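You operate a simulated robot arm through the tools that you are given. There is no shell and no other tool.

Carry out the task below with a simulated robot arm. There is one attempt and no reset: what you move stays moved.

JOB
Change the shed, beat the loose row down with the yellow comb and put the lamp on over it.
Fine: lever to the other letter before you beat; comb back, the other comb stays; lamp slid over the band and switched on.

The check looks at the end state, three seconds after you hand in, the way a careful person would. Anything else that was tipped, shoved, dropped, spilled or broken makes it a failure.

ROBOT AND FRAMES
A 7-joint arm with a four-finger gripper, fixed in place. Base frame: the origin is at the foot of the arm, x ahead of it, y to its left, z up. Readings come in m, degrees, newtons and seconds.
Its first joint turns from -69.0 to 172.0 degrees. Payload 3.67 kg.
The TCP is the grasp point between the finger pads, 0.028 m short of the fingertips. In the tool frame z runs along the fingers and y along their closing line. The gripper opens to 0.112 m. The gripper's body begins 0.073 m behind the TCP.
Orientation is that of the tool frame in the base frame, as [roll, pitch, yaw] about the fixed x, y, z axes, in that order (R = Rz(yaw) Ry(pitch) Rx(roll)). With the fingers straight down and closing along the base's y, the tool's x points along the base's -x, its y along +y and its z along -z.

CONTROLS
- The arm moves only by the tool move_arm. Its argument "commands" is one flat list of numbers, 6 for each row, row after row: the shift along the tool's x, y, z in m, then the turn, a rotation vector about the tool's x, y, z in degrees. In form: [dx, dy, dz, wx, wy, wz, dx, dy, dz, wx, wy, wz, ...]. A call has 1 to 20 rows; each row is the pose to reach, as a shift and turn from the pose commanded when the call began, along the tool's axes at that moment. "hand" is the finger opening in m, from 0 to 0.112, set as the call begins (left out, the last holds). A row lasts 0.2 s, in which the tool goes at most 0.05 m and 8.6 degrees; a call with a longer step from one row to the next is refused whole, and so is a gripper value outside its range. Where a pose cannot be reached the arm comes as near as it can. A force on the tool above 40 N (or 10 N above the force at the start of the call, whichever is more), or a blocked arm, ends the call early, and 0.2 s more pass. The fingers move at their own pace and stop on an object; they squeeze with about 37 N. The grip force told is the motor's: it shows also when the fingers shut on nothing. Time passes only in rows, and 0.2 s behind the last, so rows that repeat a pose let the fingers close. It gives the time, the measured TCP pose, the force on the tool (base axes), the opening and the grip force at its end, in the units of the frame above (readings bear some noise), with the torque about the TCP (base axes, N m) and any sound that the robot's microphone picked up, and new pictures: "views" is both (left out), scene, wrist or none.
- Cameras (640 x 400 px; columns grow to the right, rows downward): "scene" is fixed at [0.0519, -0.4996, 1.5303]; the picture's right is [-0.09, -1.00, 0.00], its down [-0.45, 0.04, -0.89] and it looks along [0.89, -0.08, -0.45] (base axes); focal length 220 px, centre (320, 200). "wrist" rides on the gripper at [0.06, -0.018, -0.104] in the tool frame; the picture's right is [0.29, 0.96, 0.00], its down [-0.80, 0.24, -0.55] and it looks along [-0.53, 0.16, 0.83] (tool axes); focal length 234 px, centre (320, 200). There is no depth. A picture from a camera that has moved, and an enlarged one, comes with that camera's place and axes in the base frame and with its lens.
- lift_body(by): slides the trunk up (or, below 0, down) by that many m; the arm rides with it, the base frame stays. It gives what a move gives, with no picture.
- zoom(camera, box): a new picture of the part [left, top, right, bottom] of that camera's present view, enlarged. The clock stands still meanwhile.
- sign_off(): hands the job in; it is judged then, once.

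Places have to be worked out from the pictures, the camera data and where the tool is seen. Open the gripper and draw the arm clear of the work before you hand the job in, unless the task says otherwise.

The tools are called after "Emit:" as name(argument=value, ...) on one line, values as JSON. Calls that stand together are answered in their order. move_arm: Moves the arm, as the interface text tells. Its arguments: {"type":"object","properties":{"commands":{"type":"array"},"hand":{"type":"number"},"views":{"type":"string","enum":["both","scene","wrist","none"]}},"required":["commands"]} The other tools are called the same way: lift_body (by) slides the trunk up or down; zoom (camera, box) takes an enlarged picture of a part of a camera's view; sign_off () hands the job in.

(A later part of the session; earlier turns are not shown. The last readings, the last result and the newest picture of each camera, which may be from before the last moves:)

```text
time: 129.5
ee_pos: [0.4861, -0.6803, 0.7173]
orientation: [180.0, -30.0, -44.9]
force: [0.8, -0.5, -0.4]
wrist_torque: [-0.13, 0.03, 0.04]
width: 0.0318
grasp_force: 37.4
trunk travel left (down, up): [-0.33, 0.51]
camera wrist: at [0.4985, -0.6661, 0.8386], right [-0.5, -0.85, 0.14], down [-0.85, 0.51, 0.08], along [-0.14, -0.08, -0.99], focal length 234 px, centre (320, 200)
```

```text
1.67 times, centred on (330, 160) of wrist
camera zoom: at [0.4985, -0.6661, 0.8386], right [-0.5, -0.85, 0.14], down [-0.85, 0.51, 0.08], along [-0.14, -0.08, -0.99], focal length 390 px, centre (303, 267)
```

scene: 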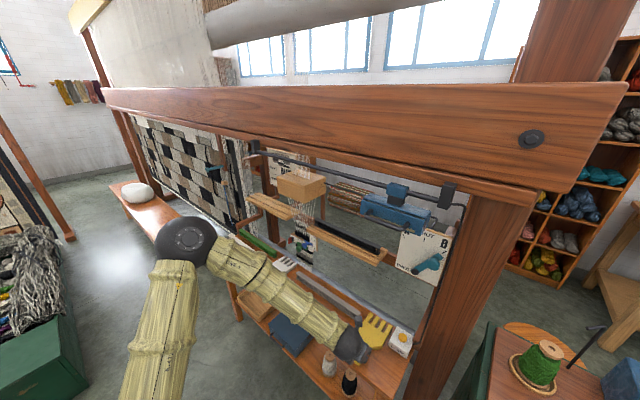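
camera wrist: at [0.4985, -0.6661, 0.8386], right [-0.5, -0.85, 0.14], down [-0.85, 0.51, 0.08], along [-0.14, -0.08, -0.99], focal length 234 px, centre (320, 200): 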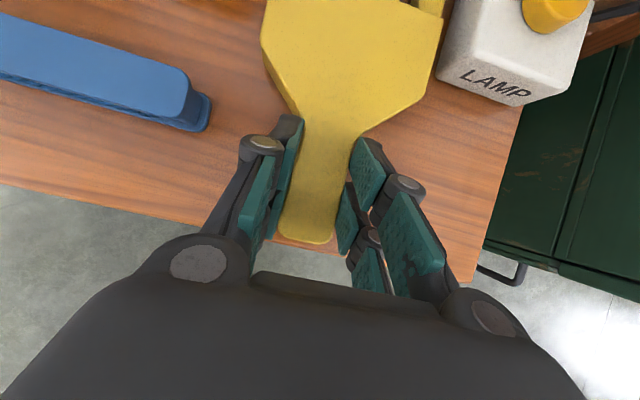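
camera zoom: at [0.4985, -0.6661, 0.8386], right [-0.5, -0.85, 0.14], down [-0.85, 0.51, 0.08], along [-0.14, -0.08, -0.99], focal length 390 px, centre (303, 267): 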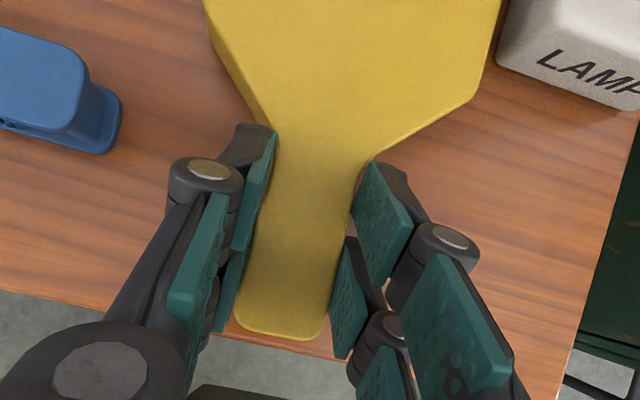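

Gripped well. Lift and check that it's level.

Emit:
move_arm(commands=[0.005, 0, -0.0087, 0, 0, 0, 0.015, 0, -0.026, 0, 0, 0, 0.03, 0, -0.052, 0, 0, 0, 0.045, 0, -0.0779, 0, 0, 0], hand=0.0)

Emit:
zoom(camera="wrist", box=[200, 0, 460, 240])

Emit:
zoom(camera="scene", box=[310, 270, 430, 390])

```text
time: 130.5
ee_pos: [0.4853, -0.6786, 0.8085]
orientation: [-179.9, -30.0, -45.0]
force: [0.5, 0.3, -1.6]
wrist_torque: [0.1, 0.08, -0.01]
width: 0.0317
grasp_force: 37.2
trunk travel left (down, up): [-0.33, 0.51]
camera wrist: at [0.499, -0.6651, 0.9289], right [-0.5, -0.85, 0.14], down [-0.85, 0.51, 0.08], along [-0.14, -0.08, -0.99], focal length 234 px, centre (320, 200)
```

scene: 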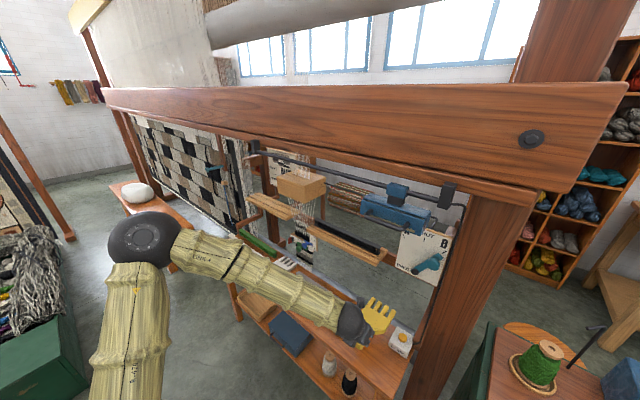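
wrist: 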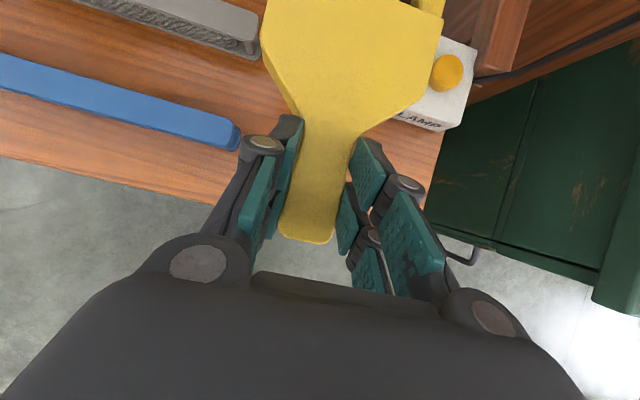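

```text
1.67 times, centred on (330, 120) of wrist
camera zoom: at [0.499, -0.6651, 0.9289], right [-0.5, -0.85, 0.14], down [-0.85, 0.51, 0.08], along [-0.14, -0.08, -0.99], focal length 390 px, centre (303, 333)
```

zoom: 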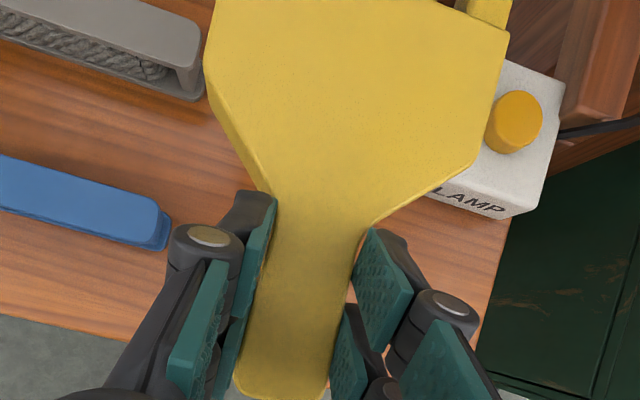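

```text
3.33 times, centred on (370, 330) of scene
camera zoom: at [0.0519, -0.4996, 1.5303], right [-0.09, -1.0, 0.0], down [-0.45, 0.04, -0.89], along [0.89, -0.08, -0.45], focal length 732 px, centre (153, -233)
```

zoom: 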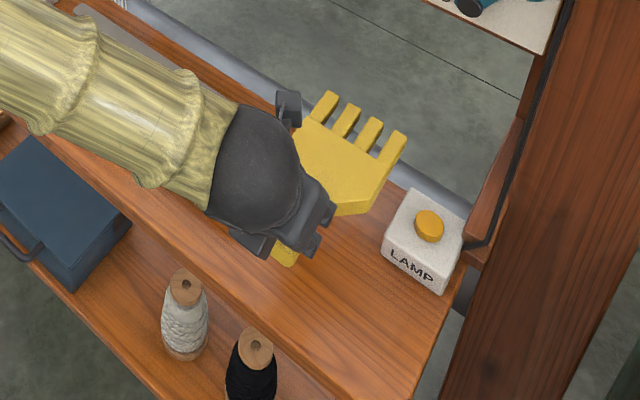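

Held firmly and level. Now transit left with the 30° tilt in moderate steps, rising to z≈0.92.

Emit:
move_arm(commands=[0.0039, -0.0263, -0.0119, 0, 0, 0, 0.0078, -0.0527, -0.0237, 0, 0, 0, 0.0117, -0.079, -0.0356, 0, 0, 0, 0.0156, -0.1053, -0.0475, 0, 0, 0, 0.0195, -0.1317, -0.0593, 0, 0, 0, 0.0234, -0.158, -0.0712, 0, 0, 0, 0.0273, -0.1843, -0.0831, 0, 0, 0, 0.0312, -0.2107, -0.0949, 0, 0, 0, 0.0351, -0.237, -0.1068, 0, 0, 0], hand=0.0, views="scene")

```text
time: 132.2
ee_pos: [0.5819, -0.5573, 0.778]
orientation: [174.5, -19.7, -46.3]
force: [-0.9, -1.3, -2.4]
wrist_torque: [0.13, 0.07, 0.02]
width: 0.0318
grasp_force: 36.9
trunk travel left (down, up): [-0.33, 0.51]
stopped in row 8: the arm was blocked; the commanded pose is now the measured one
```

scene: 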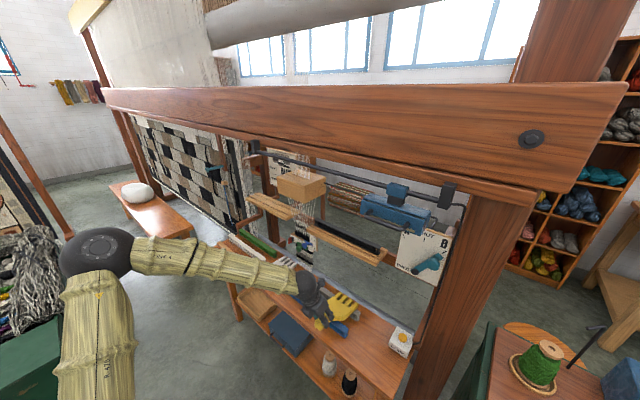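

It sagged again when moving faster. Small steps (about 1.5 cm/row) track properly, so I'll keep to those. First I slowly raise and re-level.

Emit:
move_arm(commands=[0.0038, 0.0013, -0.0135, 0.6, 0.83, -0.08, 0.0076, 0.0026, -0.0269, 1.2, 1.66, -0.16, 0.0113, 0.004, -0.0404, 1.8, 2.5, -0.24, 0.0151, 0.0053, -0.0538, 2.4, 3.3, -0.32, 0.0189, 0.0066, -0.0673, 3.0, 4.15, -0.4, 0.0227, 0.0079, -0.0808, 3.6, 5.0, -0.5, 0.0265, 0.0092, -0.0942, 4.2, 5.8, -0.56, 0.0302, 0.0106, -0.1077, 4.8, 6.6, -0.64, 0.034, 0.0119, -0.1211, 5.4, 7.5, -0.72, 0.0378, 0.0132, -0.1346, 6.0, 8.3, -0.8, 0.0378, 0.0132, -0.1346, 6.0, 8.3, -0.8], hand=0.0)

```text
time: 134.8
ee_pos: [0.5506, -0.5844, 0.837]
orientation: [178.2, -20.5, -48.1]
force: [0.0, 0.1, -1.1]
wrist_torque: [0.1, 0.05, 0.0]
width: 0.0318
grasp_force: 37.1
trunk travel left (down, up): [-0.33, 0.51]
stopped in row 11: the arm was blocked; the commanded pose is now the measured one
camera wrist: at [0.5809, -0.5852, 0.9555], right [-0.54, -0.83, 0.13], down [-0.79, 0.55, 0.25], along [-0.28, 0.03, -0.96], focal length 234 px, centre (320, 200)
```

scene: 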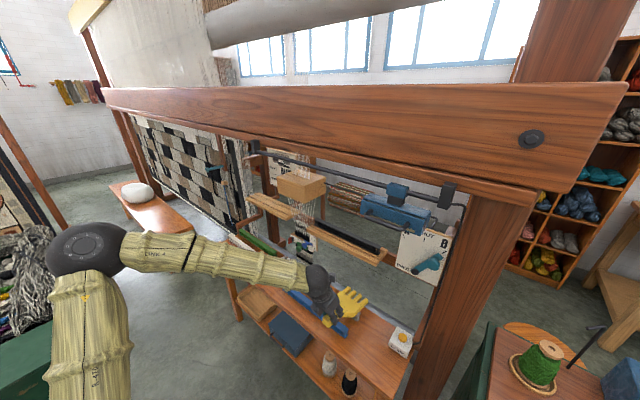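
wrist: 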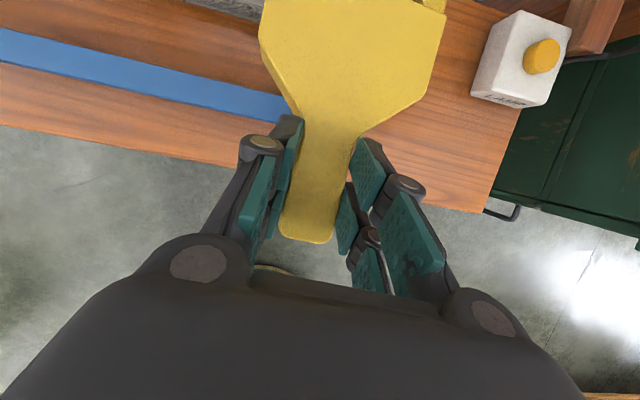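

That pose is awkward here. The path that worked used a vertical tool (comb tips pitched down) at this relative height. I'll go vertical now, then raise the trunk so the dipped tips stay well above the bench items.

Emit:
move_arm(commands=[-0.0042, 0, -0.0016, 0.5, -4.1, -0.6, -0.0085, 0, -0.0032, 0.9, -8.2, -1.2, -0.0127, 0, -0.0047, 1.4, -12.3, -1.8, -0.017, 0, -0.0063, 1.8, -16.4, -2.4, -0.0212, 0, -0.0079, 2.3, -20.5, -3.0, -0.0212, 0, -0.0079, 2.3, -20.5, -3.0], hand=0.0, views="none")

Emit:
lift_body(by=0.1)

Emit:
move_arm(commands=[0, 0, 0, 0, 0, 0], hand=0.0)

```text
time: 136.2
ee_pos: [0.5362, -0.5668, 0.8406]
orientation: [180.0, -0.1, -45.3]
force: [0.5, 0.7, -0.7]
wrist_torque: [0.05, 0.06, 0.02]
width: 0.0318
grasp_force: 37.0
trunk travel left (down, up): [-0.33, 0.51]
```

```text
time: 137.6
ee_pos: [0.5368, -0.5662, 0.9395]
orientation: [-179.9, 0.0, -45.4]
force: [-0.3, -0.1, -1.1]
wrist_torque: [0.06, 0.05, 0.0]
width: 0.0319
grasp_force: 36.8
trunk travel left (down, up): [-0.43, 0.41]
```

```text
time: 138.0
ee_pos: [0.5372, -0.5665, 0.9401]
orientation: [180.0, -0.1, -45.3]
force: [-0.6, -0.6, -1.8]
wrist_torque: [0.1, 0.06, 0.01]
width: 0.0318
grasp_force: 36.8
trunk travel left (down, up): [-0.43, 0.41]
camera wrist: at [0.5924, -0.5954, 1.045], right [-0.48, -0.88, 0.0], down [-0.73, 0.4, 0.55], along [-0.49, 0.26, -0.83], focal length 234 px, centre (320, 200)
```

scene: 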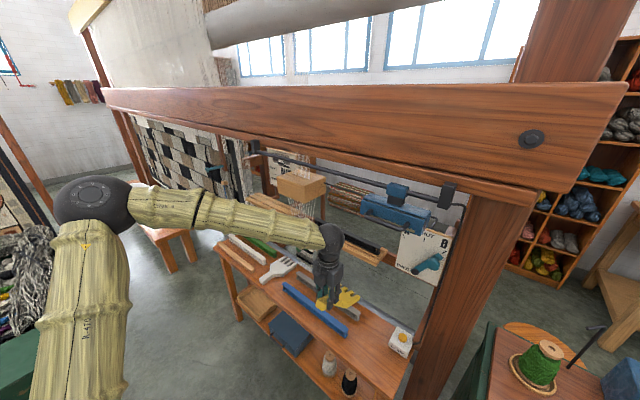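
wrist: 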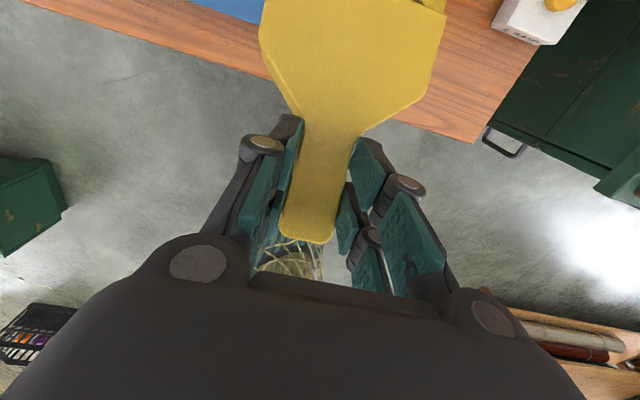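

Comb vertical transit pose is stable at z 0.94. Now slow lateral steps of 1.5 cm toward the band.

Emit:
move_arm(commands=[0.0017, -0.015, 0, 0, 0, 0, 0.0033, -0.03, 0, 0, 0, 0, 0.005, -0.045, 0, 0, 0, 0, 0.0067, -0.06, 0, 0, 0, 0, 0.0083, -0.075, 0, 0, 0, 0, 0.01, -0.09, 0, 0, 0, 0, 0.0117, -0.105, 0, 0, 0, 0, 0.0133, -0.12, 0, 0, 0, 0, 0.015, -0.135, 0, 0, 0, 0, 0.0167, -0.15, 0, 0, 0, 0, 0.0183, -0.165, 0, 0, 0, 0, 0.02, -0.18, 0, 0, 0, 0, 0.0217, -0.195, 0, 0, 0, 0, 0.0233, -0.21, 0, 0, 0, 0], hand=0.0, views="scene")

```text
time: 141.2
ee_pos: [0.6919, -0.4611, 0.9187]
orientation: [179.9, 2.0, -47.7]
force: [-0.5, 0.3, -1.8]
wrist_torque: [0.11, 0.07, -0.02]
width: 0.0316
grasp_force: 36.2
trunk travel left (down, up): [-0.43, 0.41]
stopped in row 14: the arm was blocked; the commanded pose is now the measured one
```

scene: 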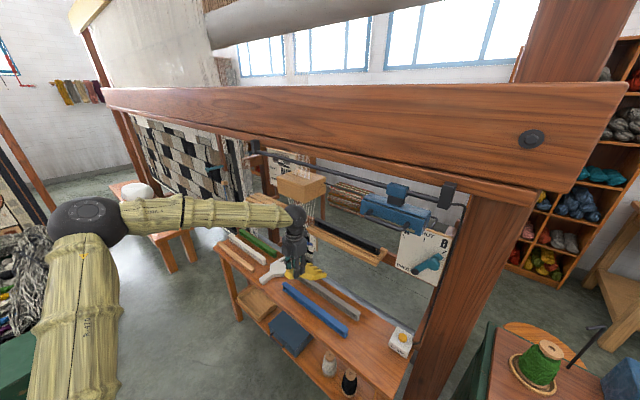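

Small deviation only. Continue with even smaller steps, correcting height and orientation.

Emit:
move_arm(commands=[0, -0.01, -0.004, 0, 0.6, -0.5, 0, -0.02, -0.008, 0, 1.2, -1.1, 0, -0.03, -0.012, 0, 1.8, -1.6, 0, -0.04, -0.016, 0, 2.4, -2.2, 0, -0.05, -0.02, 0, 3, -2.7, 0, -0.06, -0.02, 0, 3, -2.7, 0, -0.07, -0.02, 0, 3, -2.7, 0, -0.08, -0.02, 0, 3, -2.7, 0, -0.09, -0.02, 0, 3, -2.7], hand=0.0, views="scene")

```text
time: 143.4
ee_pos: [0.749, -0.4195, 0.8988]
orientation: [178.4, 1.9, -46.8]
force: [0.6, 0.2, -1.6]
wrist_torque: [0.07, 0.05, 0.0]
width: 0.0317
grasp_force: 37.0
trunk travel left (down, up): [-0.43, 0.41]
stopped in row 9: the arm was blocked; the commanded pose is now the measured one
```

scene: 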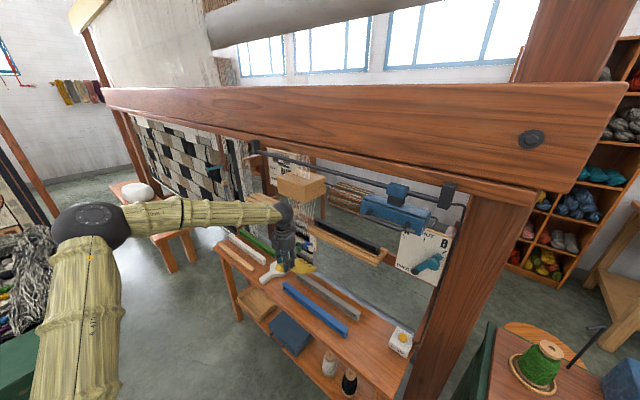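

It sags slightly relative to the trunk in this zone, so I simply raise the trunk 0.08 m for clearance and continue.

Emit:
lift_body(by=0.08)

Emit:
move_arm(commands=[0, -0.012, 0, 0.2, 0.3, -0.2, 0, -0.024, 0, 0.4, 0.6, -0.4, 0, -0.036, 0, 0.6, 0.9, -0.6, 0, -0.048, 0, 0.8, 1.2, -0.8, 0, -0.06, 0, 1.0, 1.5, -1.0, 0, -0.072, 0, 1.2, 1.8, -1.2, 0, -0.084, 0, 1.4, 2.1, -1.4, 0, -0.096, 0, 1.6, 2.4, -1.6, 0, -0.108, 0, 1.6, 2.7, -1.8, 0, -0.12, 0, 1.6, 3, -1.8], hand=0.0, views="scene")

```text
time: 144.5
ee_pos: [0.75, -0.4184, 0.9807]
orientation: [178.6, 1.9, -46.7]
force: [0.2, -0.2, -1.5]
wrist_torque: [0.08, 0.04, 0.0]
width: 0.0318
grasp_force: 37.0
trunk travel left (down, up): [-0.51, 0.33]
```

```text
time: 146.7
ee_pos: [0.8352, -0.3463, 0.9624]
orientation: [179.6, -0.3, -45.5]
force: [-0.4, -0.6, -1.3]
wrist_torque: [0.08, 0.05, 0.04]
width: 0.0315
grasp_force: 37.3
trunk travel left (down, up): [-0.51, 0.33]
```

scene: 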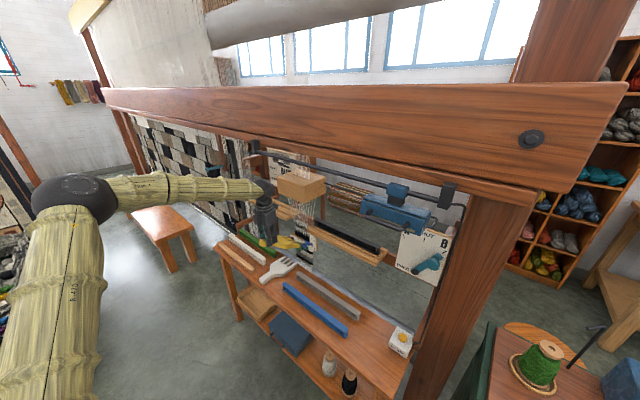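

At e1 0.346, z 0.962. Continue to e1≈0.41 while starting to tilt the tips up.

Emit:
move_arm(commands=[-0.001, -0.011, -0.002, 0, 1, 0, -0.002, -0.022, -0.004, 0, 2, 0, -0.003, -0.033, -0.006, 0, 3, 0, -0.004, -0.044, -0.008, 0, 4, 0, -0.005, -0.055, -0.01, 0, 5, 0, -0.006, -0.066, -0.012, 0, 6, 0, -0.006, -0.066, -0.012, 0, 6, 0], hand=0.0)

Emit:
zoom(camera="scene", box=[240, 150, 370, 280])

```text
time: 148.5
ee_pos: [0.8719, -0.3022, 0.937]
orientation: [178.0, -4.3, -46.0]
force: [1.0, 0.2, -1.8]
wrist_torque: [0.08, 0.08, -0.02]
width: 0.0314
grasp_force: 37.1
trunk travel left (down, up): [-0.51, 0.33]
stopped in row 7: the arm was blocked; the commanded pose is now the measured one
camera wrist: at [0.9235, -0.3243, 1.0463], right [-0.49, -0.87, 0.06], down [-0.74, 0.45, 0.5], along [-0.46, 0.21, -0.86], focal length 234 px, centre (320, 200)
```

scene: 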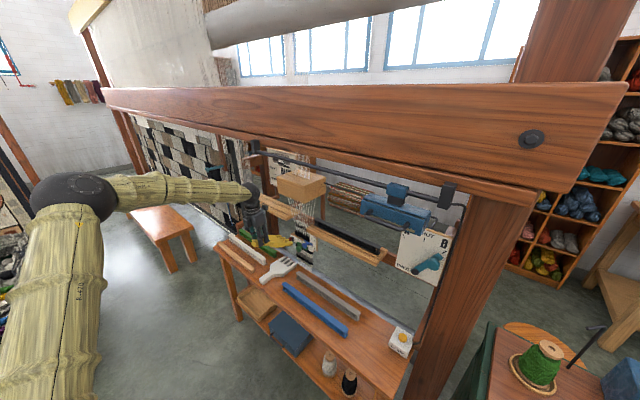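
wrist: 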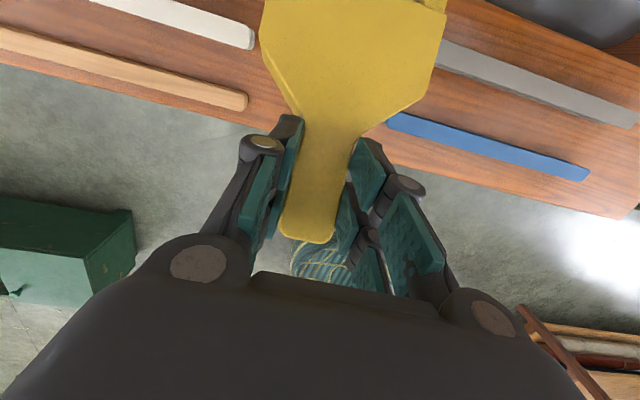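

```text
3.08 times, centred on (305, 215) of scene
camera zoom: at [0.0519, -0.4996, 1.5303], right [-0.09, -1.0, 0.0], down [-0.45, 0.04, -0.89], along [0.89, -0.08, -0.45], focal length 676 px, centre (366, 154)
```

zoom: 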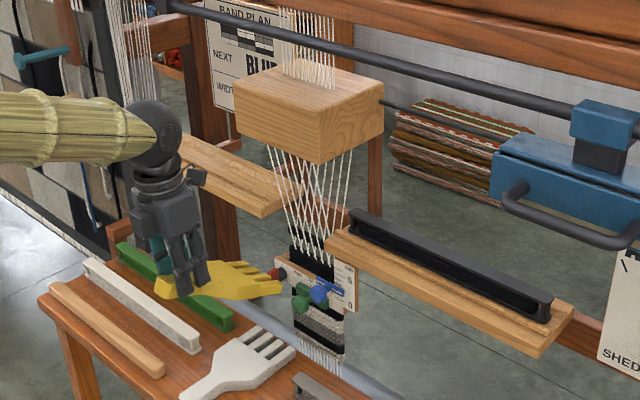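

In front of the band now (e1 0.403). Tilt the tool to 30° forward so the comb becomes level, moving slightly out and up.

Emit:
move_arm(commands=[0.0021, -0.0008, -0.0018, 0.2, 2.6, -0.1, 0.0043, -0.0016, -0.0037, 0.5, 5.2, -0.2, 0.0064, -0.0024, -0.0055, 0.7, 7.8, -0.3, 0.0086, -0.0032, -0.0074, 0.9, 10.4, -0.4, 0.0107, -0.004, -0.0092, 1.2, 13, -0.5, 0.0128, -0.0048, -0.011, 1.4, 15.6, -0.6, 0.015, -0.0056, -0.0129, 1.6, 18.2, -0.7, 0.0171, -0.0064, -0.0147, 1.8, 20.8, -0.8, 0.0193, -0.0072, -0.0166, 2.1, 23.4, -0.9, 0.0214, -0.008, -0.0184, 2.3, 26, -1, 0.0214, -0.008, -0.0184, 2.3, 26, -1], hand=0.0)

Emit:
zoom(camera="scene", box=[240, 150, 370, 280])

Emit:
zoom(camera="wrist", box=[200, 0, 460, 240])

```text
time: 150.7
ee_pos: [0.866, -0.327, 0.8467]
orientation: [174.3, -22.7, -43.5]
force: [-0.7, -0.3, -1.8]
wrist_torque: [0.09, 0.08, -0.02]
width: 0.0316
grasp_force: 36.8
trunk travel left (down, up): [-0.51, 0.33]
stopped in row 10: the arm was blocked; the commanded pose is now the measured one
camera wrist: at [0.8979, -0.3161, 0.965], right [-0.49, -0.85, 0.2], down [-0.82, 0.53, 0.22], along [-0.29, -0.05, -0.95], focal length 234 px, centre (320, 200)
```

scene: 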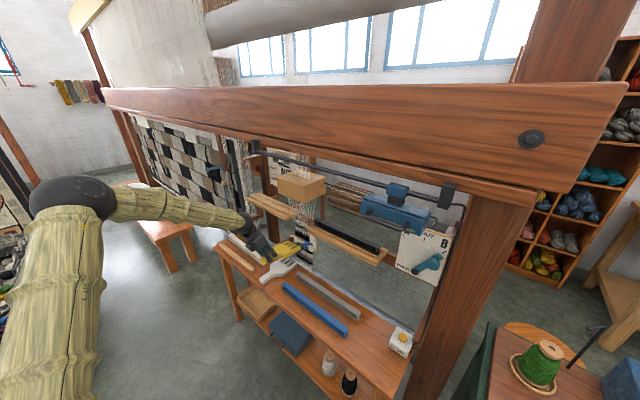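
wrist: 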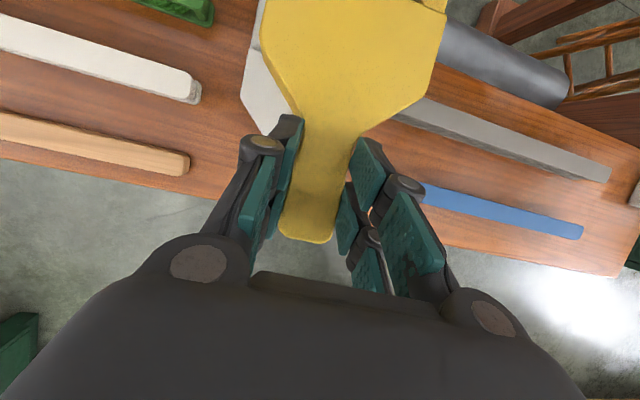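

```text
3.08 times, centred on (305, 215) of scene
camera zoom: at [0.0519, -0.4996, 1.5303], right [-0.09, -1.0, 0.0], down [-0.45, 0.04, -0.89], along [0.89, -0.08, -0.45], focal length 676 px, centre (366, 154)
```

zoom: 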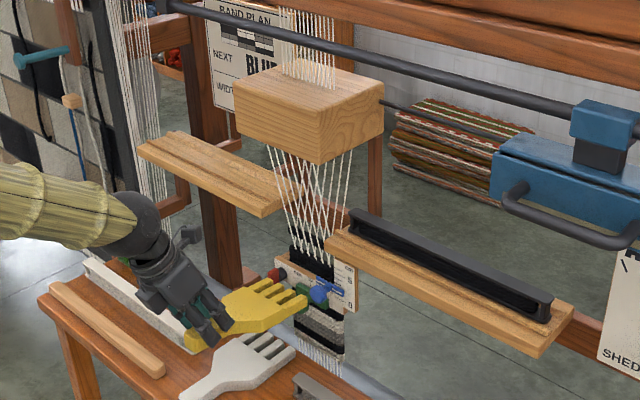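

```text
1.67 times, centred on (330, 120) of wrist
camera zoom: at [0.8979, -0.3161, 0.965], right [-0.49, -0.85, 0.2], down [-0.82, 0.53, 0.22], along [-0.29, -0.05, -0.95], focal length 390 px, centre (303, 333)
```

zoom: 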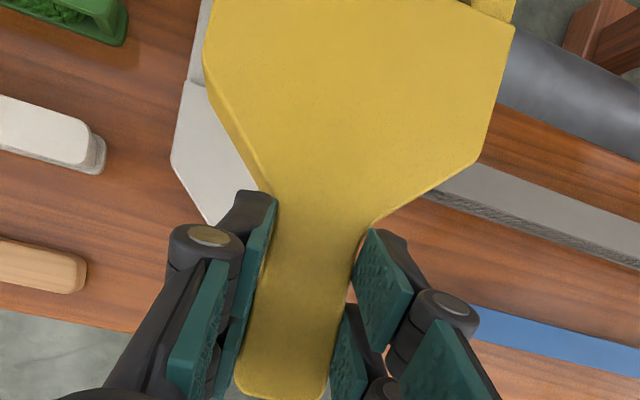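

It sagged again, with the tips now close to the green knob though not touching (force normal). I raise the trunk 0.1 m straight up to get clear.

Emit:
lift_body(by=0.1)

Emit:
move_arm(commands=[0, 0, 0, 0, 0, 0], hand=0.0, views="scene")

Emit:
zoom(camera="scene", box=[240, 150, 370, 280])

```text
time: 152.0
ee_pos: [0.8668, -0.3258, 0.9483]
orientation: [174.3, -22.9, -43.5]
force: [0.1, -0.1, -1.9]
wrist_torque: [0.1, 0.1, -0.01]
width: 0.0317
grasp_force: 37.3
trunk travel left (down, up): [-0.61, 0.23]
```

```text
time: 152.4
ee_pos: [0.8666, -0.3273, 0.9488]
orientation: [174.2, -22.8, -43.4]
force: [0.3, -0.4, -1.5]
wrist_torque: [0.09, 0.07, -0.01]
width: 0.0316
grasp_force: 37.0
trunk travel left (down, up): [-0.61, 0.23]
```

scene: 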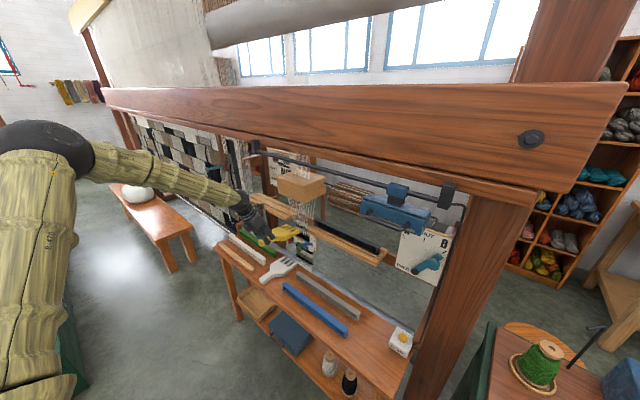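

```text
3.08 times, centred on (305, 215) of scene
camera zoom: at [0.0519, -0.4996, 1.5303], right [-0.09, -1.0, 0.0], down [-0.45, 0.04, -0.89], along [0.89, -0.08, -0.45], focal length 676 px, centre (366, 154)
```

zoom: 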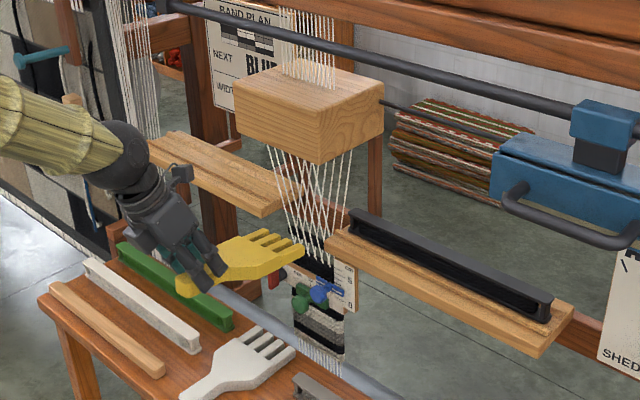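

Clear. Now continue leveling the comb and extending in very small steps from here.

Emit:
move_arm(commands=[0.0036, -0.0038, 0.0011, 0.6, 0.8, 0.2, 0.0071, -0.0076, 0.0022, 1.3, 1.6, 0.35, 0.0107, -0.0113, 0.0033, 1.9, 2.3, 0.5, 0.0142, -0.0151, 0.0045, 2.6, 3.1, 0.7, 0.0178, -0.0189, 0.0056, 3.2, 3.9, 0.9, 0.0213, -0.0227, 0.0067, 3.8, 4.7, 1.05, 0.0249, -0.0264, 0.0078, 4.5, 5.4, 1.2, 0.0284, -0.0302, 0.0089, 5.1, 6.2, 1.4, 0.0284, -0.0302, 0.0089, 5.1, 6.2, 1.4], hand=0.0, views="scene")

Emit:
zoom(camera="scene", box=[240, 150, 370, 280])

```text
time: 154.4
ee_pos: [0.9095, -0.3267, 0.9485]
orientation: [179.9, -29.0, -44.9]
force: [0.1, -0.1, -1.0]
wrist_torque: [0.09, 0.07, -0.01]
width: 0.0315
grasp_force: 36.6
trunk travel left (down, up): [-0.61, 0.23]
```

scene: 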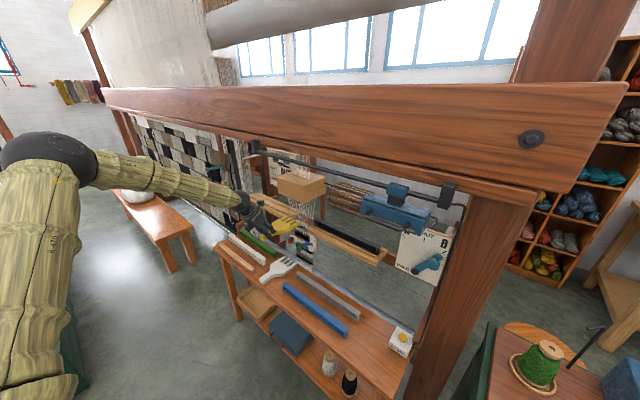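

```text
3.08 times, centred on (305, 215) of scene
camera zoom: at [0.0519, -0.4996, 1.5303], right [-0.09, -1.0, 0.0], down [-0.45, 0.04, -0.89], along [0.89, -0.08, -0.45], focal length 676 px, centre (366, 154)
```

zoom: 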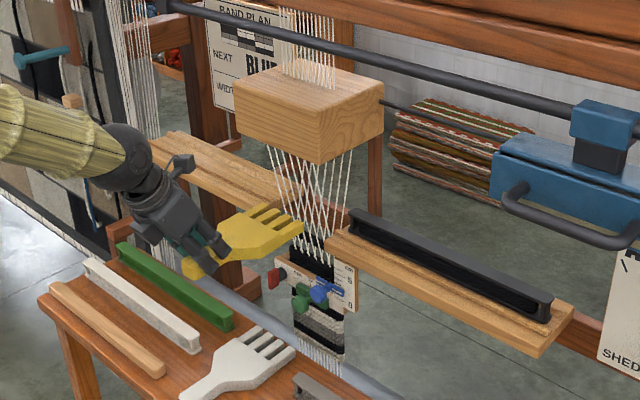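

The comb is now level, square and centred on the band (e1 0.412). I lower the trunk 5 cm to put the comb just above the loose row, then look closely.

Emit:
lift_body(by=-0.05)

Emit:
move_arm(commands=[0, 0, 0, 0, 0, 0], hand=0.0)

Emit:
zoom(camera="scene", box=[275, 195, 345, 265])

Emit:
zoom(camera="wrist", box=[160, 0, 480, 240])

```text
time: 155.3
ee_pos: [0.9079, -0.3261, 0.8978]
orientation: [179.9, -29.0, -44.8]
force: [0.7, 0.3, -0.6]
wrist_torque: [0.09, 0.1, -0.02]
width: 0.0318
grasp_force: 36.5
trunk travel left (down, up): [-0.56, 0.28]
```

```text
time: 155.7
ee_pos: [0.9088, -0.3252, 0.8994]
orientation: [179.9, -29.0, -44.7]
force: [0.4, -1.0, -1.8]
wrist_torque: [0.08, 0.12, 0.02]
width: 0.0316
grasp_force: 37.7
trunk travel left (down, up): [-0.56, 0.28]
camera wrist: at [0.923, -0.3142, 1.0194], right [-0.5, -0.86, 0.14], down [-0.85, 0.51, 0.1], along [-0.16, -0.07, -0.99], focal length 234 px, centre (320, 200)
```

scene: 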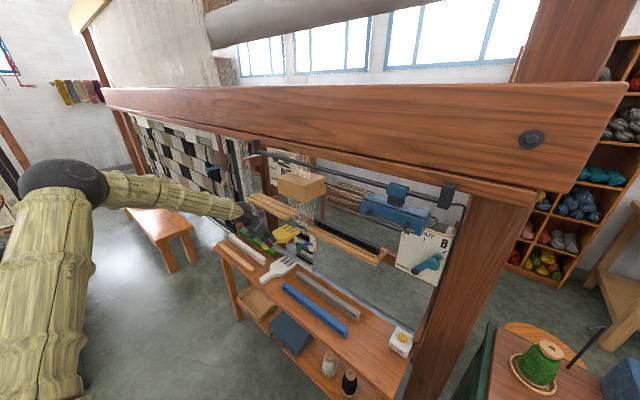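
wrist: 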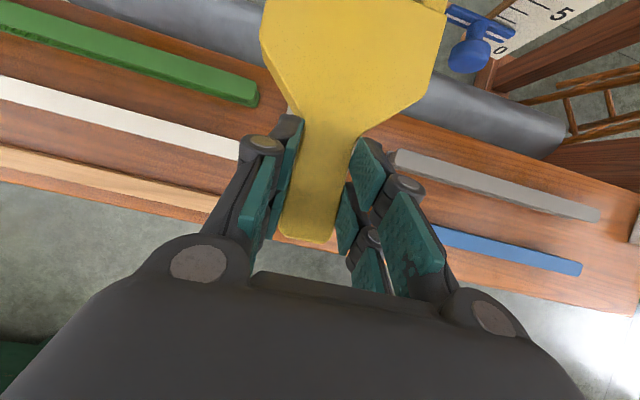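

```text
5.71 times, centred on (310, 230) of scene
camera zoom: at [0.0519, -0.4996, 1.5303], right [-0.09, -1.0, 0.0], down [-0.45, 0.04, -0.89], along [0.89, -0.08, -0.45], focal length 1255 px, centre (377, 29)
```

zoom: 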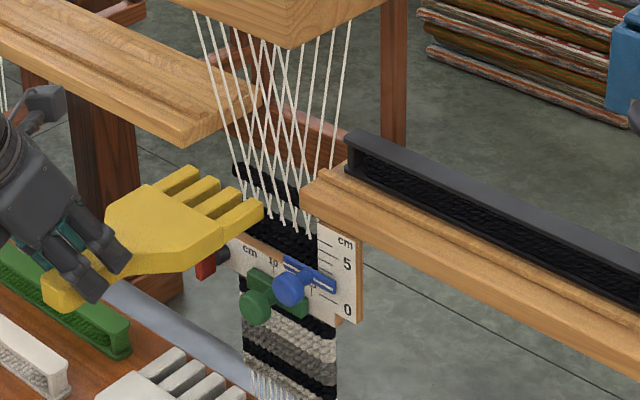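

```text
1.67 times, centred on (320, 120) of wrist
camera zoom: at [0.923, -0.3142, 1.0194], right [-0.5, -0.86, 0.14], down [-0.85, 0.51, 0.1], along [-0.16, -0.07, -0.99], focal length 390 px, centre (320, 333)
```

zoom: 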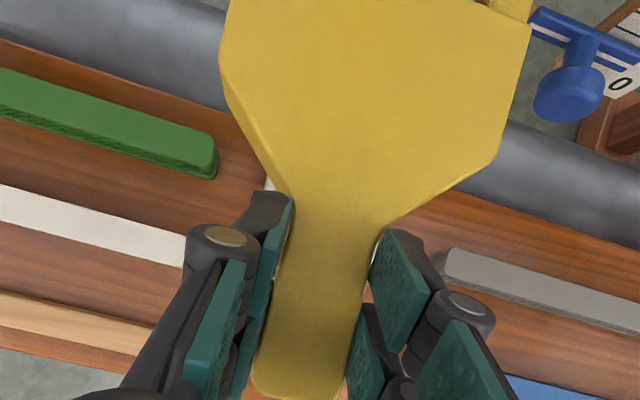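

The tips are at e2≈1.042, with the comb bottom at z≈0.867, about 2 cm above the loose row, centred at e1 0.4115. I advance slowly into the warp.

Emit:
move_arm(commands=[0.0073, 0, 0.004, 0, 0, 0, 0.0146, 0, 0.0081, 0, 0, 0, 0.0219, 0, 0.0121, 0, 0, 0, 0.0292, 0, 0.0162, 0, 0, 0, 0.0364, 0, 0.0202, 0, 0, 0, 0.0437, 0, 0.0242, 0, 0, 0, 0.0437, 0, 0.0242, 0, 0, 0], hand=0.0)

Emit:
zoom(camera="scene", box=[285, 205, 335, 255])

Emit:
zoom(camera="wrist", box=[200, 0, 520, 200])

```text
time: 157.3
ee_pos: [0.9446, -0.3589, 0.9002]
orientation: [179.9, -29.2, -44.5]
force: [0.8, -0.4, -1.9]
wrist_torque: [0.13, 0.1, -0.02]
width: 0.0319
grasp_force: 37.3
trunk travel left (down, up): [-0.56, 0.28]
camera wrist: at [0.9593, -0.3455, 1.0218], right [-0.49, -0.86, 0.14], down [-0.86, 0.51, 0.1], along [-0.15, -0.07, -0.99], focal length 234 px, centre (320, 200)
```

scene: 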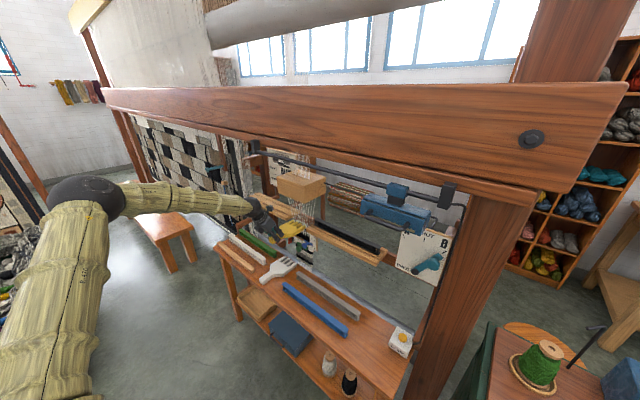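
wrist: 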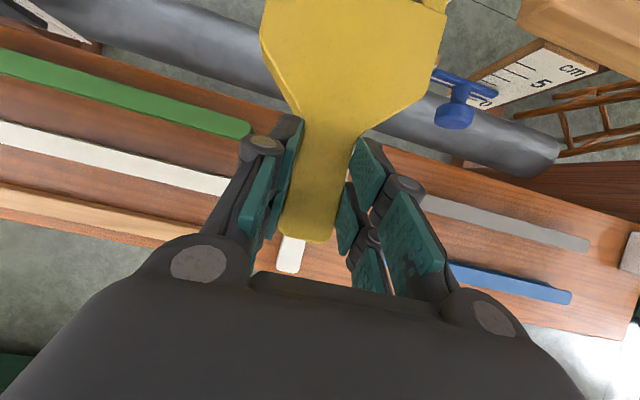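

```text
8.00 times, centred on (310, 230) of scene
camera zoom: at [0.0519, -0.4996, 1.5303], right [-0.09, -1.0, 0.0], down [-0.45, 0.04, -0.89], along [0.89, -0.08, -0.45], focal length 1757 px, centre (400, -40)
```

zoom: 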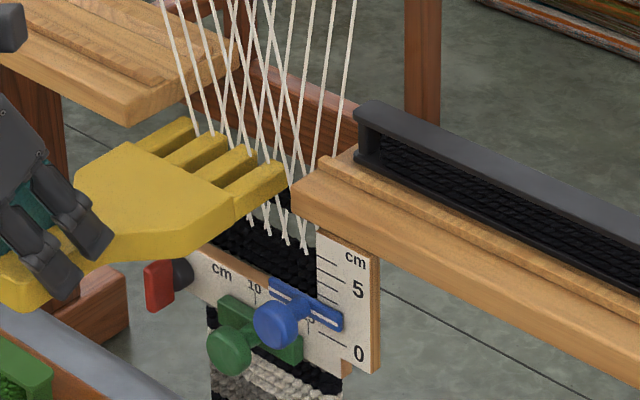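

```text
2.00 times, centred on (360, 100) of wrist
camera zoom: at [0.9593, -0.3455, 1.0218], right [-0.49, -0.86, 0.14], down [-0.86, 0.51, 0.1], along [-0.15, -0.07, -0.99], focal length 468 px, centre (240, 400)
```

zoom: 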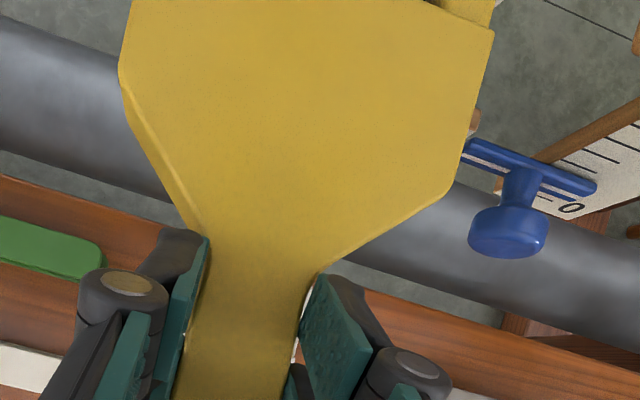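

No resistance so far (tips ≈1.091). Advance the final 4.5 cm through the warp.

Emit:
move_arm(commands=[0.0066, 0.0005, 0.0037, 0, 0, 0, 0.0131, 0.001, 0.0073, 0, 0, 0, 0.0196, 0.0015, 0.011, 0, 0, 0, 0.0262, 0.002, 0.0146, 0, 0, 0, 0.0327, 0.0025, 0.0183, 0, 0, 0, 0.0393, 0.003, 0.022, 0, 0, 0, 0.0393, 0.003, 0.022, 0, 0, 0], hand=0.0)

Emit:
zoom(camera="scene", box=[285, 205, 335, 255])

Emit:
zoom(camera="wrist", box=[200, 0, 520, 200])

```text
time: 158.9
ee_pos: [0.974, -0.3921, 0.8993]
orientation: [179.8, -29.1, -44.6]
force: [0.3, 0.0, -0.6]
wrist_torque: [0.09, 0.07, -0.02]
width: 0.0316
grasp_force: 36.8
trunk travel left (down, up): [-0.56, 0.28]
camera wrist: at [0.9893, -0.379, 1.0201], right [-0.49, -0.86, 0.14], down [-0.86, 0.51, 0.1], along [-0.15, -0.07, -0.99], focal length 234 px, centre (320, 200)
```

scene: 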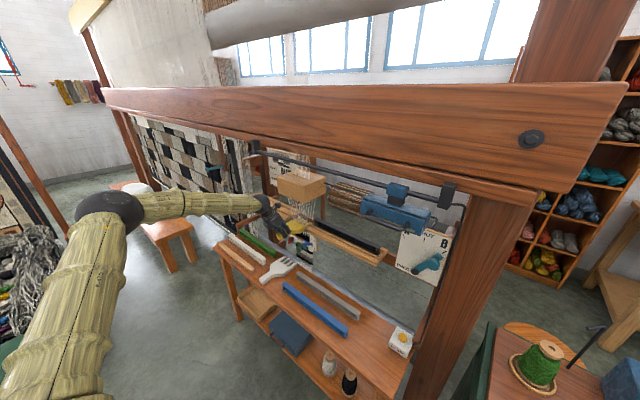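
wrist: 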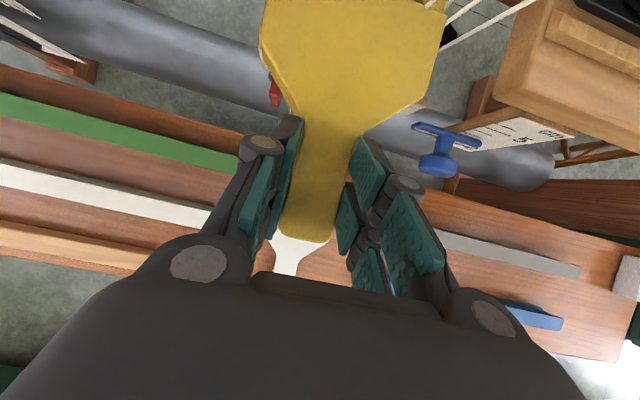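

```text
8.00 times, centred on (310, 230) of scene
camera zoom: at [0.0519, -0.4996, 1.5303], right [-0.09, -1.0, 0.0], down [-0.45, 0.04, -0.89], along [0.89, -0.08, -0.45], focal length 1757 px, centre (400, -40)
```

zoom: 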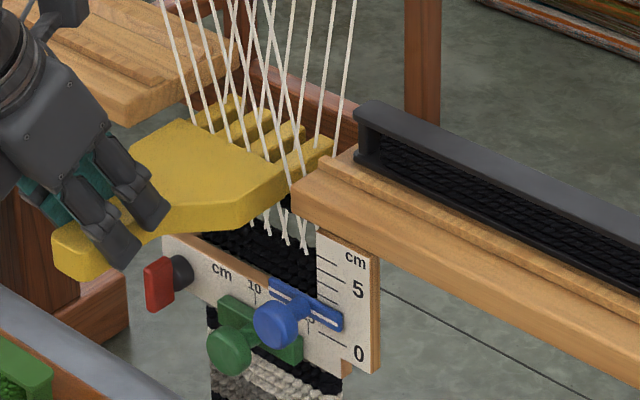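

```text
2.00 times, centred on (360, 100) of wrist
camera zoom: at [0.9893, -0.379, 1.0201], right [-0.49, -0.86, 0.14], down [-0.86, 0.51, 0.1], along [-0.15, -0.07, -0.99], focal length 468 px, centre (240, 400)
```

zoom: 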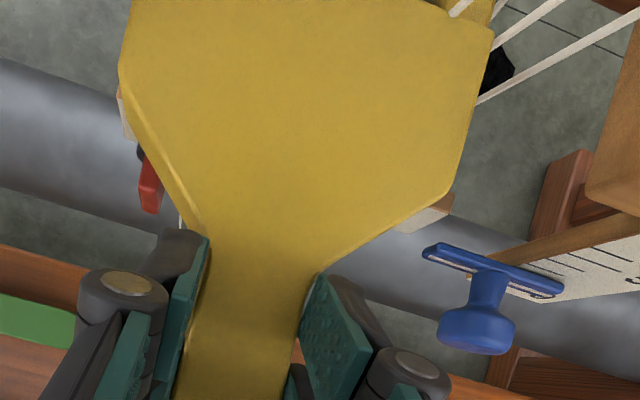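

The tines are now through the warp (threads pass between them) with no force. Now I beat downward slowly: 3 cm in 5 mm steps.

Emit:
move_arm(commands=[-0.0024, 0, 0.0044, 0, 0, 0, -0.0049, 0, 0.0087, 0, 0, 0, -0.0073, 0, 0.0131, 0, 0, 0, -0.0097, 0, 0.0175, 0, 0, 0, -0.0122, 0, 0.0218, 0, 0, 0, -0.0146, 0, 0.0262, 0, 0, 0], hand=0.0)

Emit:
zoom(camera="scene", box=[285, 205, 335, 255])

Emit:
zoom(camera="wrist", box=[200, 0, 520, 200])

```text
time: 160.3
ee_pos: [0.9748, -0.3926, 0.8682]
orientation: [179.9, -29.2, -44.5]
force: [-1.0, -0.5, -1.4]
wrist_torque: [0.09, 0.1, -0.02]
width: 0.0318
grasp_force: 37.0
trunk travel left (down, up): [-0.56, 0.28]
camera wrist: at [0.9896, -0.38, 0.9885], right [-0.49, -0.86, 0.14], down [-0.86, 0.51, 0.1], along [-0.15, -0.07, -0.99], focal length 234 px, centre (320, 200)
```

scene: 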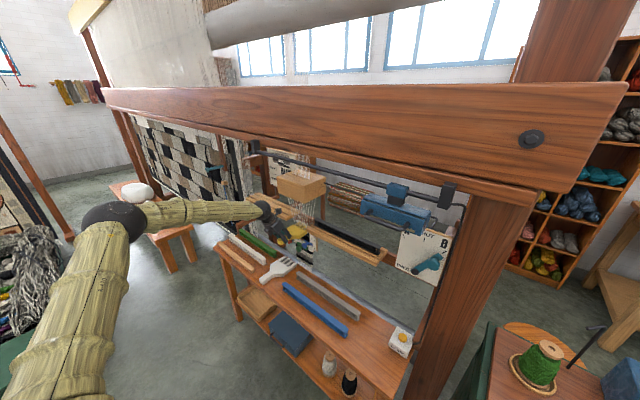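
wrist: 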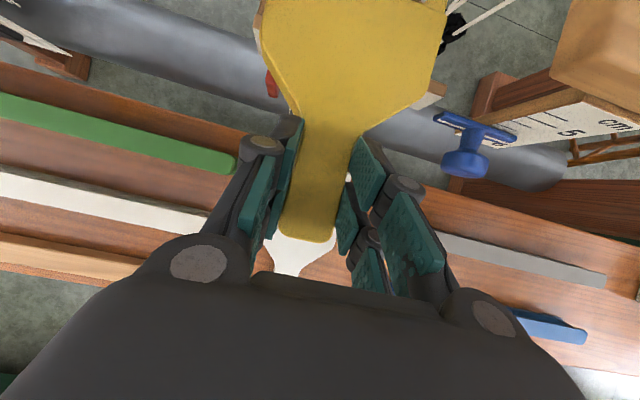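

```text
8.00 times, centred on (310, 230) of scene
camera zoom: at [0.0519, -0.4996, 1.5303], right [-0.09, -1.0, 0.0], down [-0.45, 0.04, -0.89], along [0.89, -0.08, -0.45], focal length 1757 px, centre (400, -40)
```

zoom: 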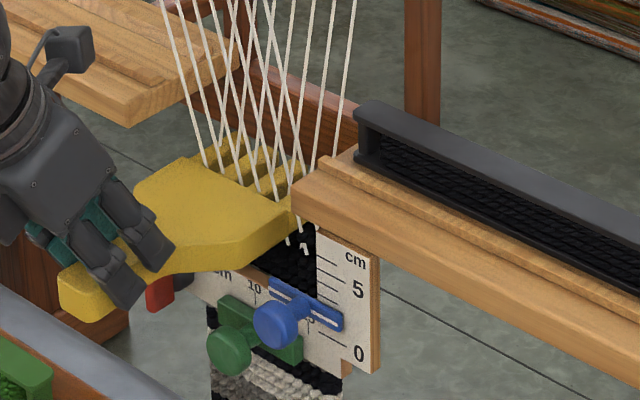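

```text
2.00 times, centred on (360, 100) of wrist
camera zoom: at [0.9896, -0.38, 0.9885], right [-0.49, -0.86, 0.14], down [-0.86, 0.51, 0.1], along [-0.15, -0.07, -0.99], focal length 468 px, centre (240, 400)
```

zoom: 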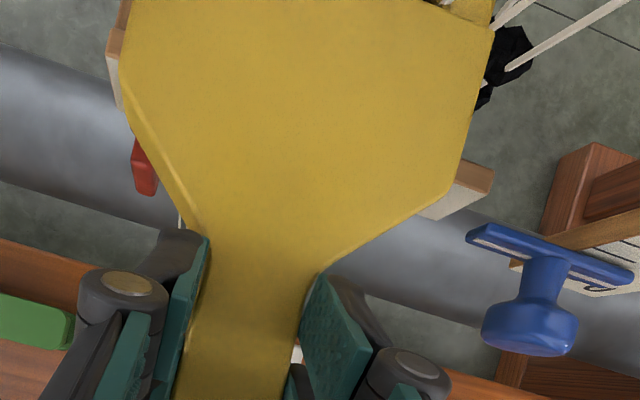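

No force yet (comb bottom ≈0.836). Continue down 2 cm in 4 mm steps.

Emit:
move_arm(commands=[-0.0019, 0, 0.0035, 0, 0, 0, -0.0039, 0, 0.007, 0, 0, 0, -0.0058, 0, 0.0105, 0, 0, 0, -0.0078, 0, 0.014, 0, 0, 0, -0.0097, 0, 0.0175, 0, 0, 0], hand=0.0)

Emit:
zoom(camera="scene", box=[285, 205, 335, 255])

Emit:
zoom(camera="wrist", box=[200, 0, 520, 200])

```text
time: 161.5
ee_pos: [0.9745, -0.3929, 0.8512]
orientation: [180.0, -29.4, -44.4]
force: [1.1, -0.7, 10.3]
wrist_torque: [-0.97, -0.89, 0.12]
width: 0.032
grasp_force: 36.6
trunk travel left (down, up): [-0.56, 0.28]
camera wrist: at [0.9894, -0.3796, 0.9727], right [-0.49, -0.86, 0.14], down [-0.86, 0.51, 0.09], along [-0.15, -0.08, -0.99], focal length 234 px, centre (320, 200)
```

scene: 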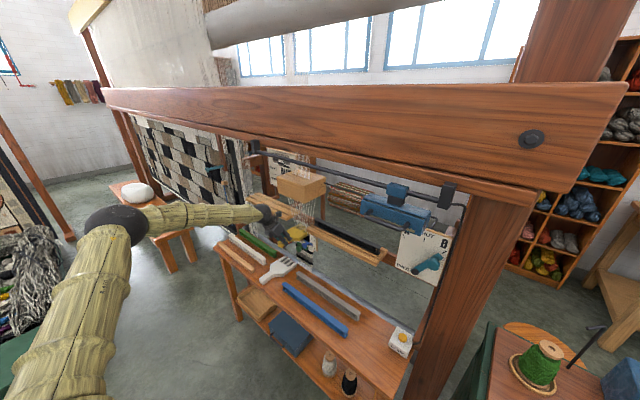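
wrist: 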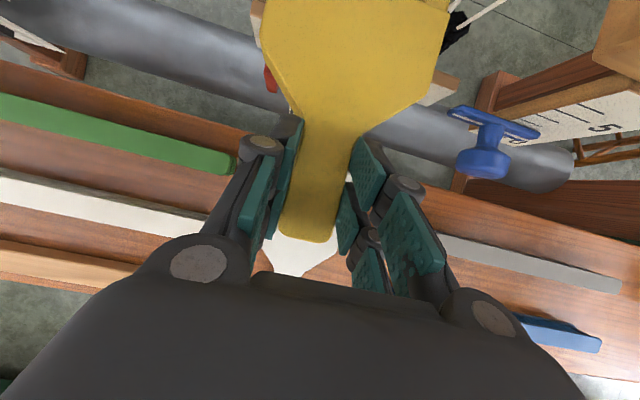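

```text
8.00 times, centred on (310, 230) of scene
camera zoom: at [0.0519, -0.4996, 1.5303], right [-0.09, -1.0, 0.0], down [-0.45, 0.04, -0.89], along [0.89, -0.08, -0.45], focal length 1757 px, centre (400, -40)
```

zoom: 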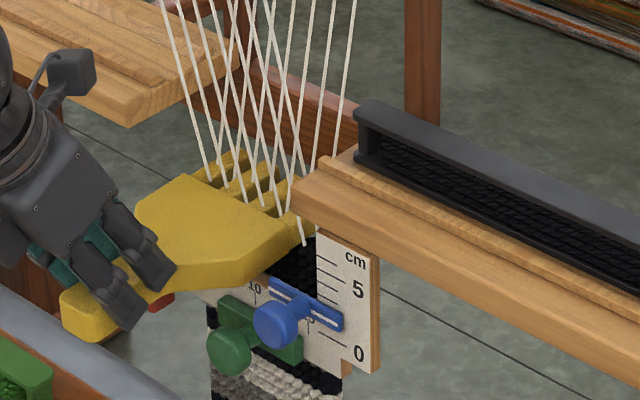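

```text
2.00 times, centred on (360, 100) of wrist
camera zoom: at [0.9894, -0.3796, 0.9727], right [-0.49, -0.86, 0.14], down [-0.86, 0.51, 0.09], along [-0.15, -0.08, -0.99], focal length 468 px, centre (240, 400)
```

zoom: 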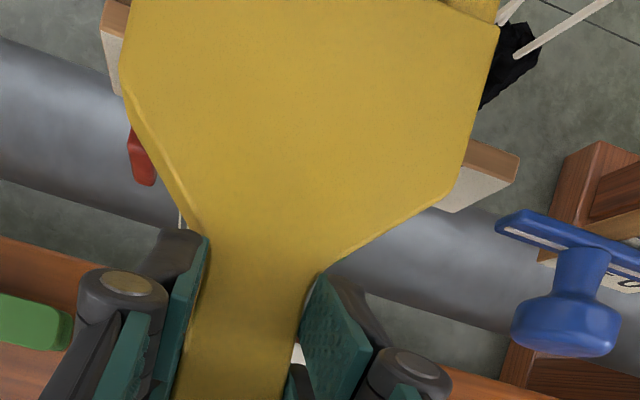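

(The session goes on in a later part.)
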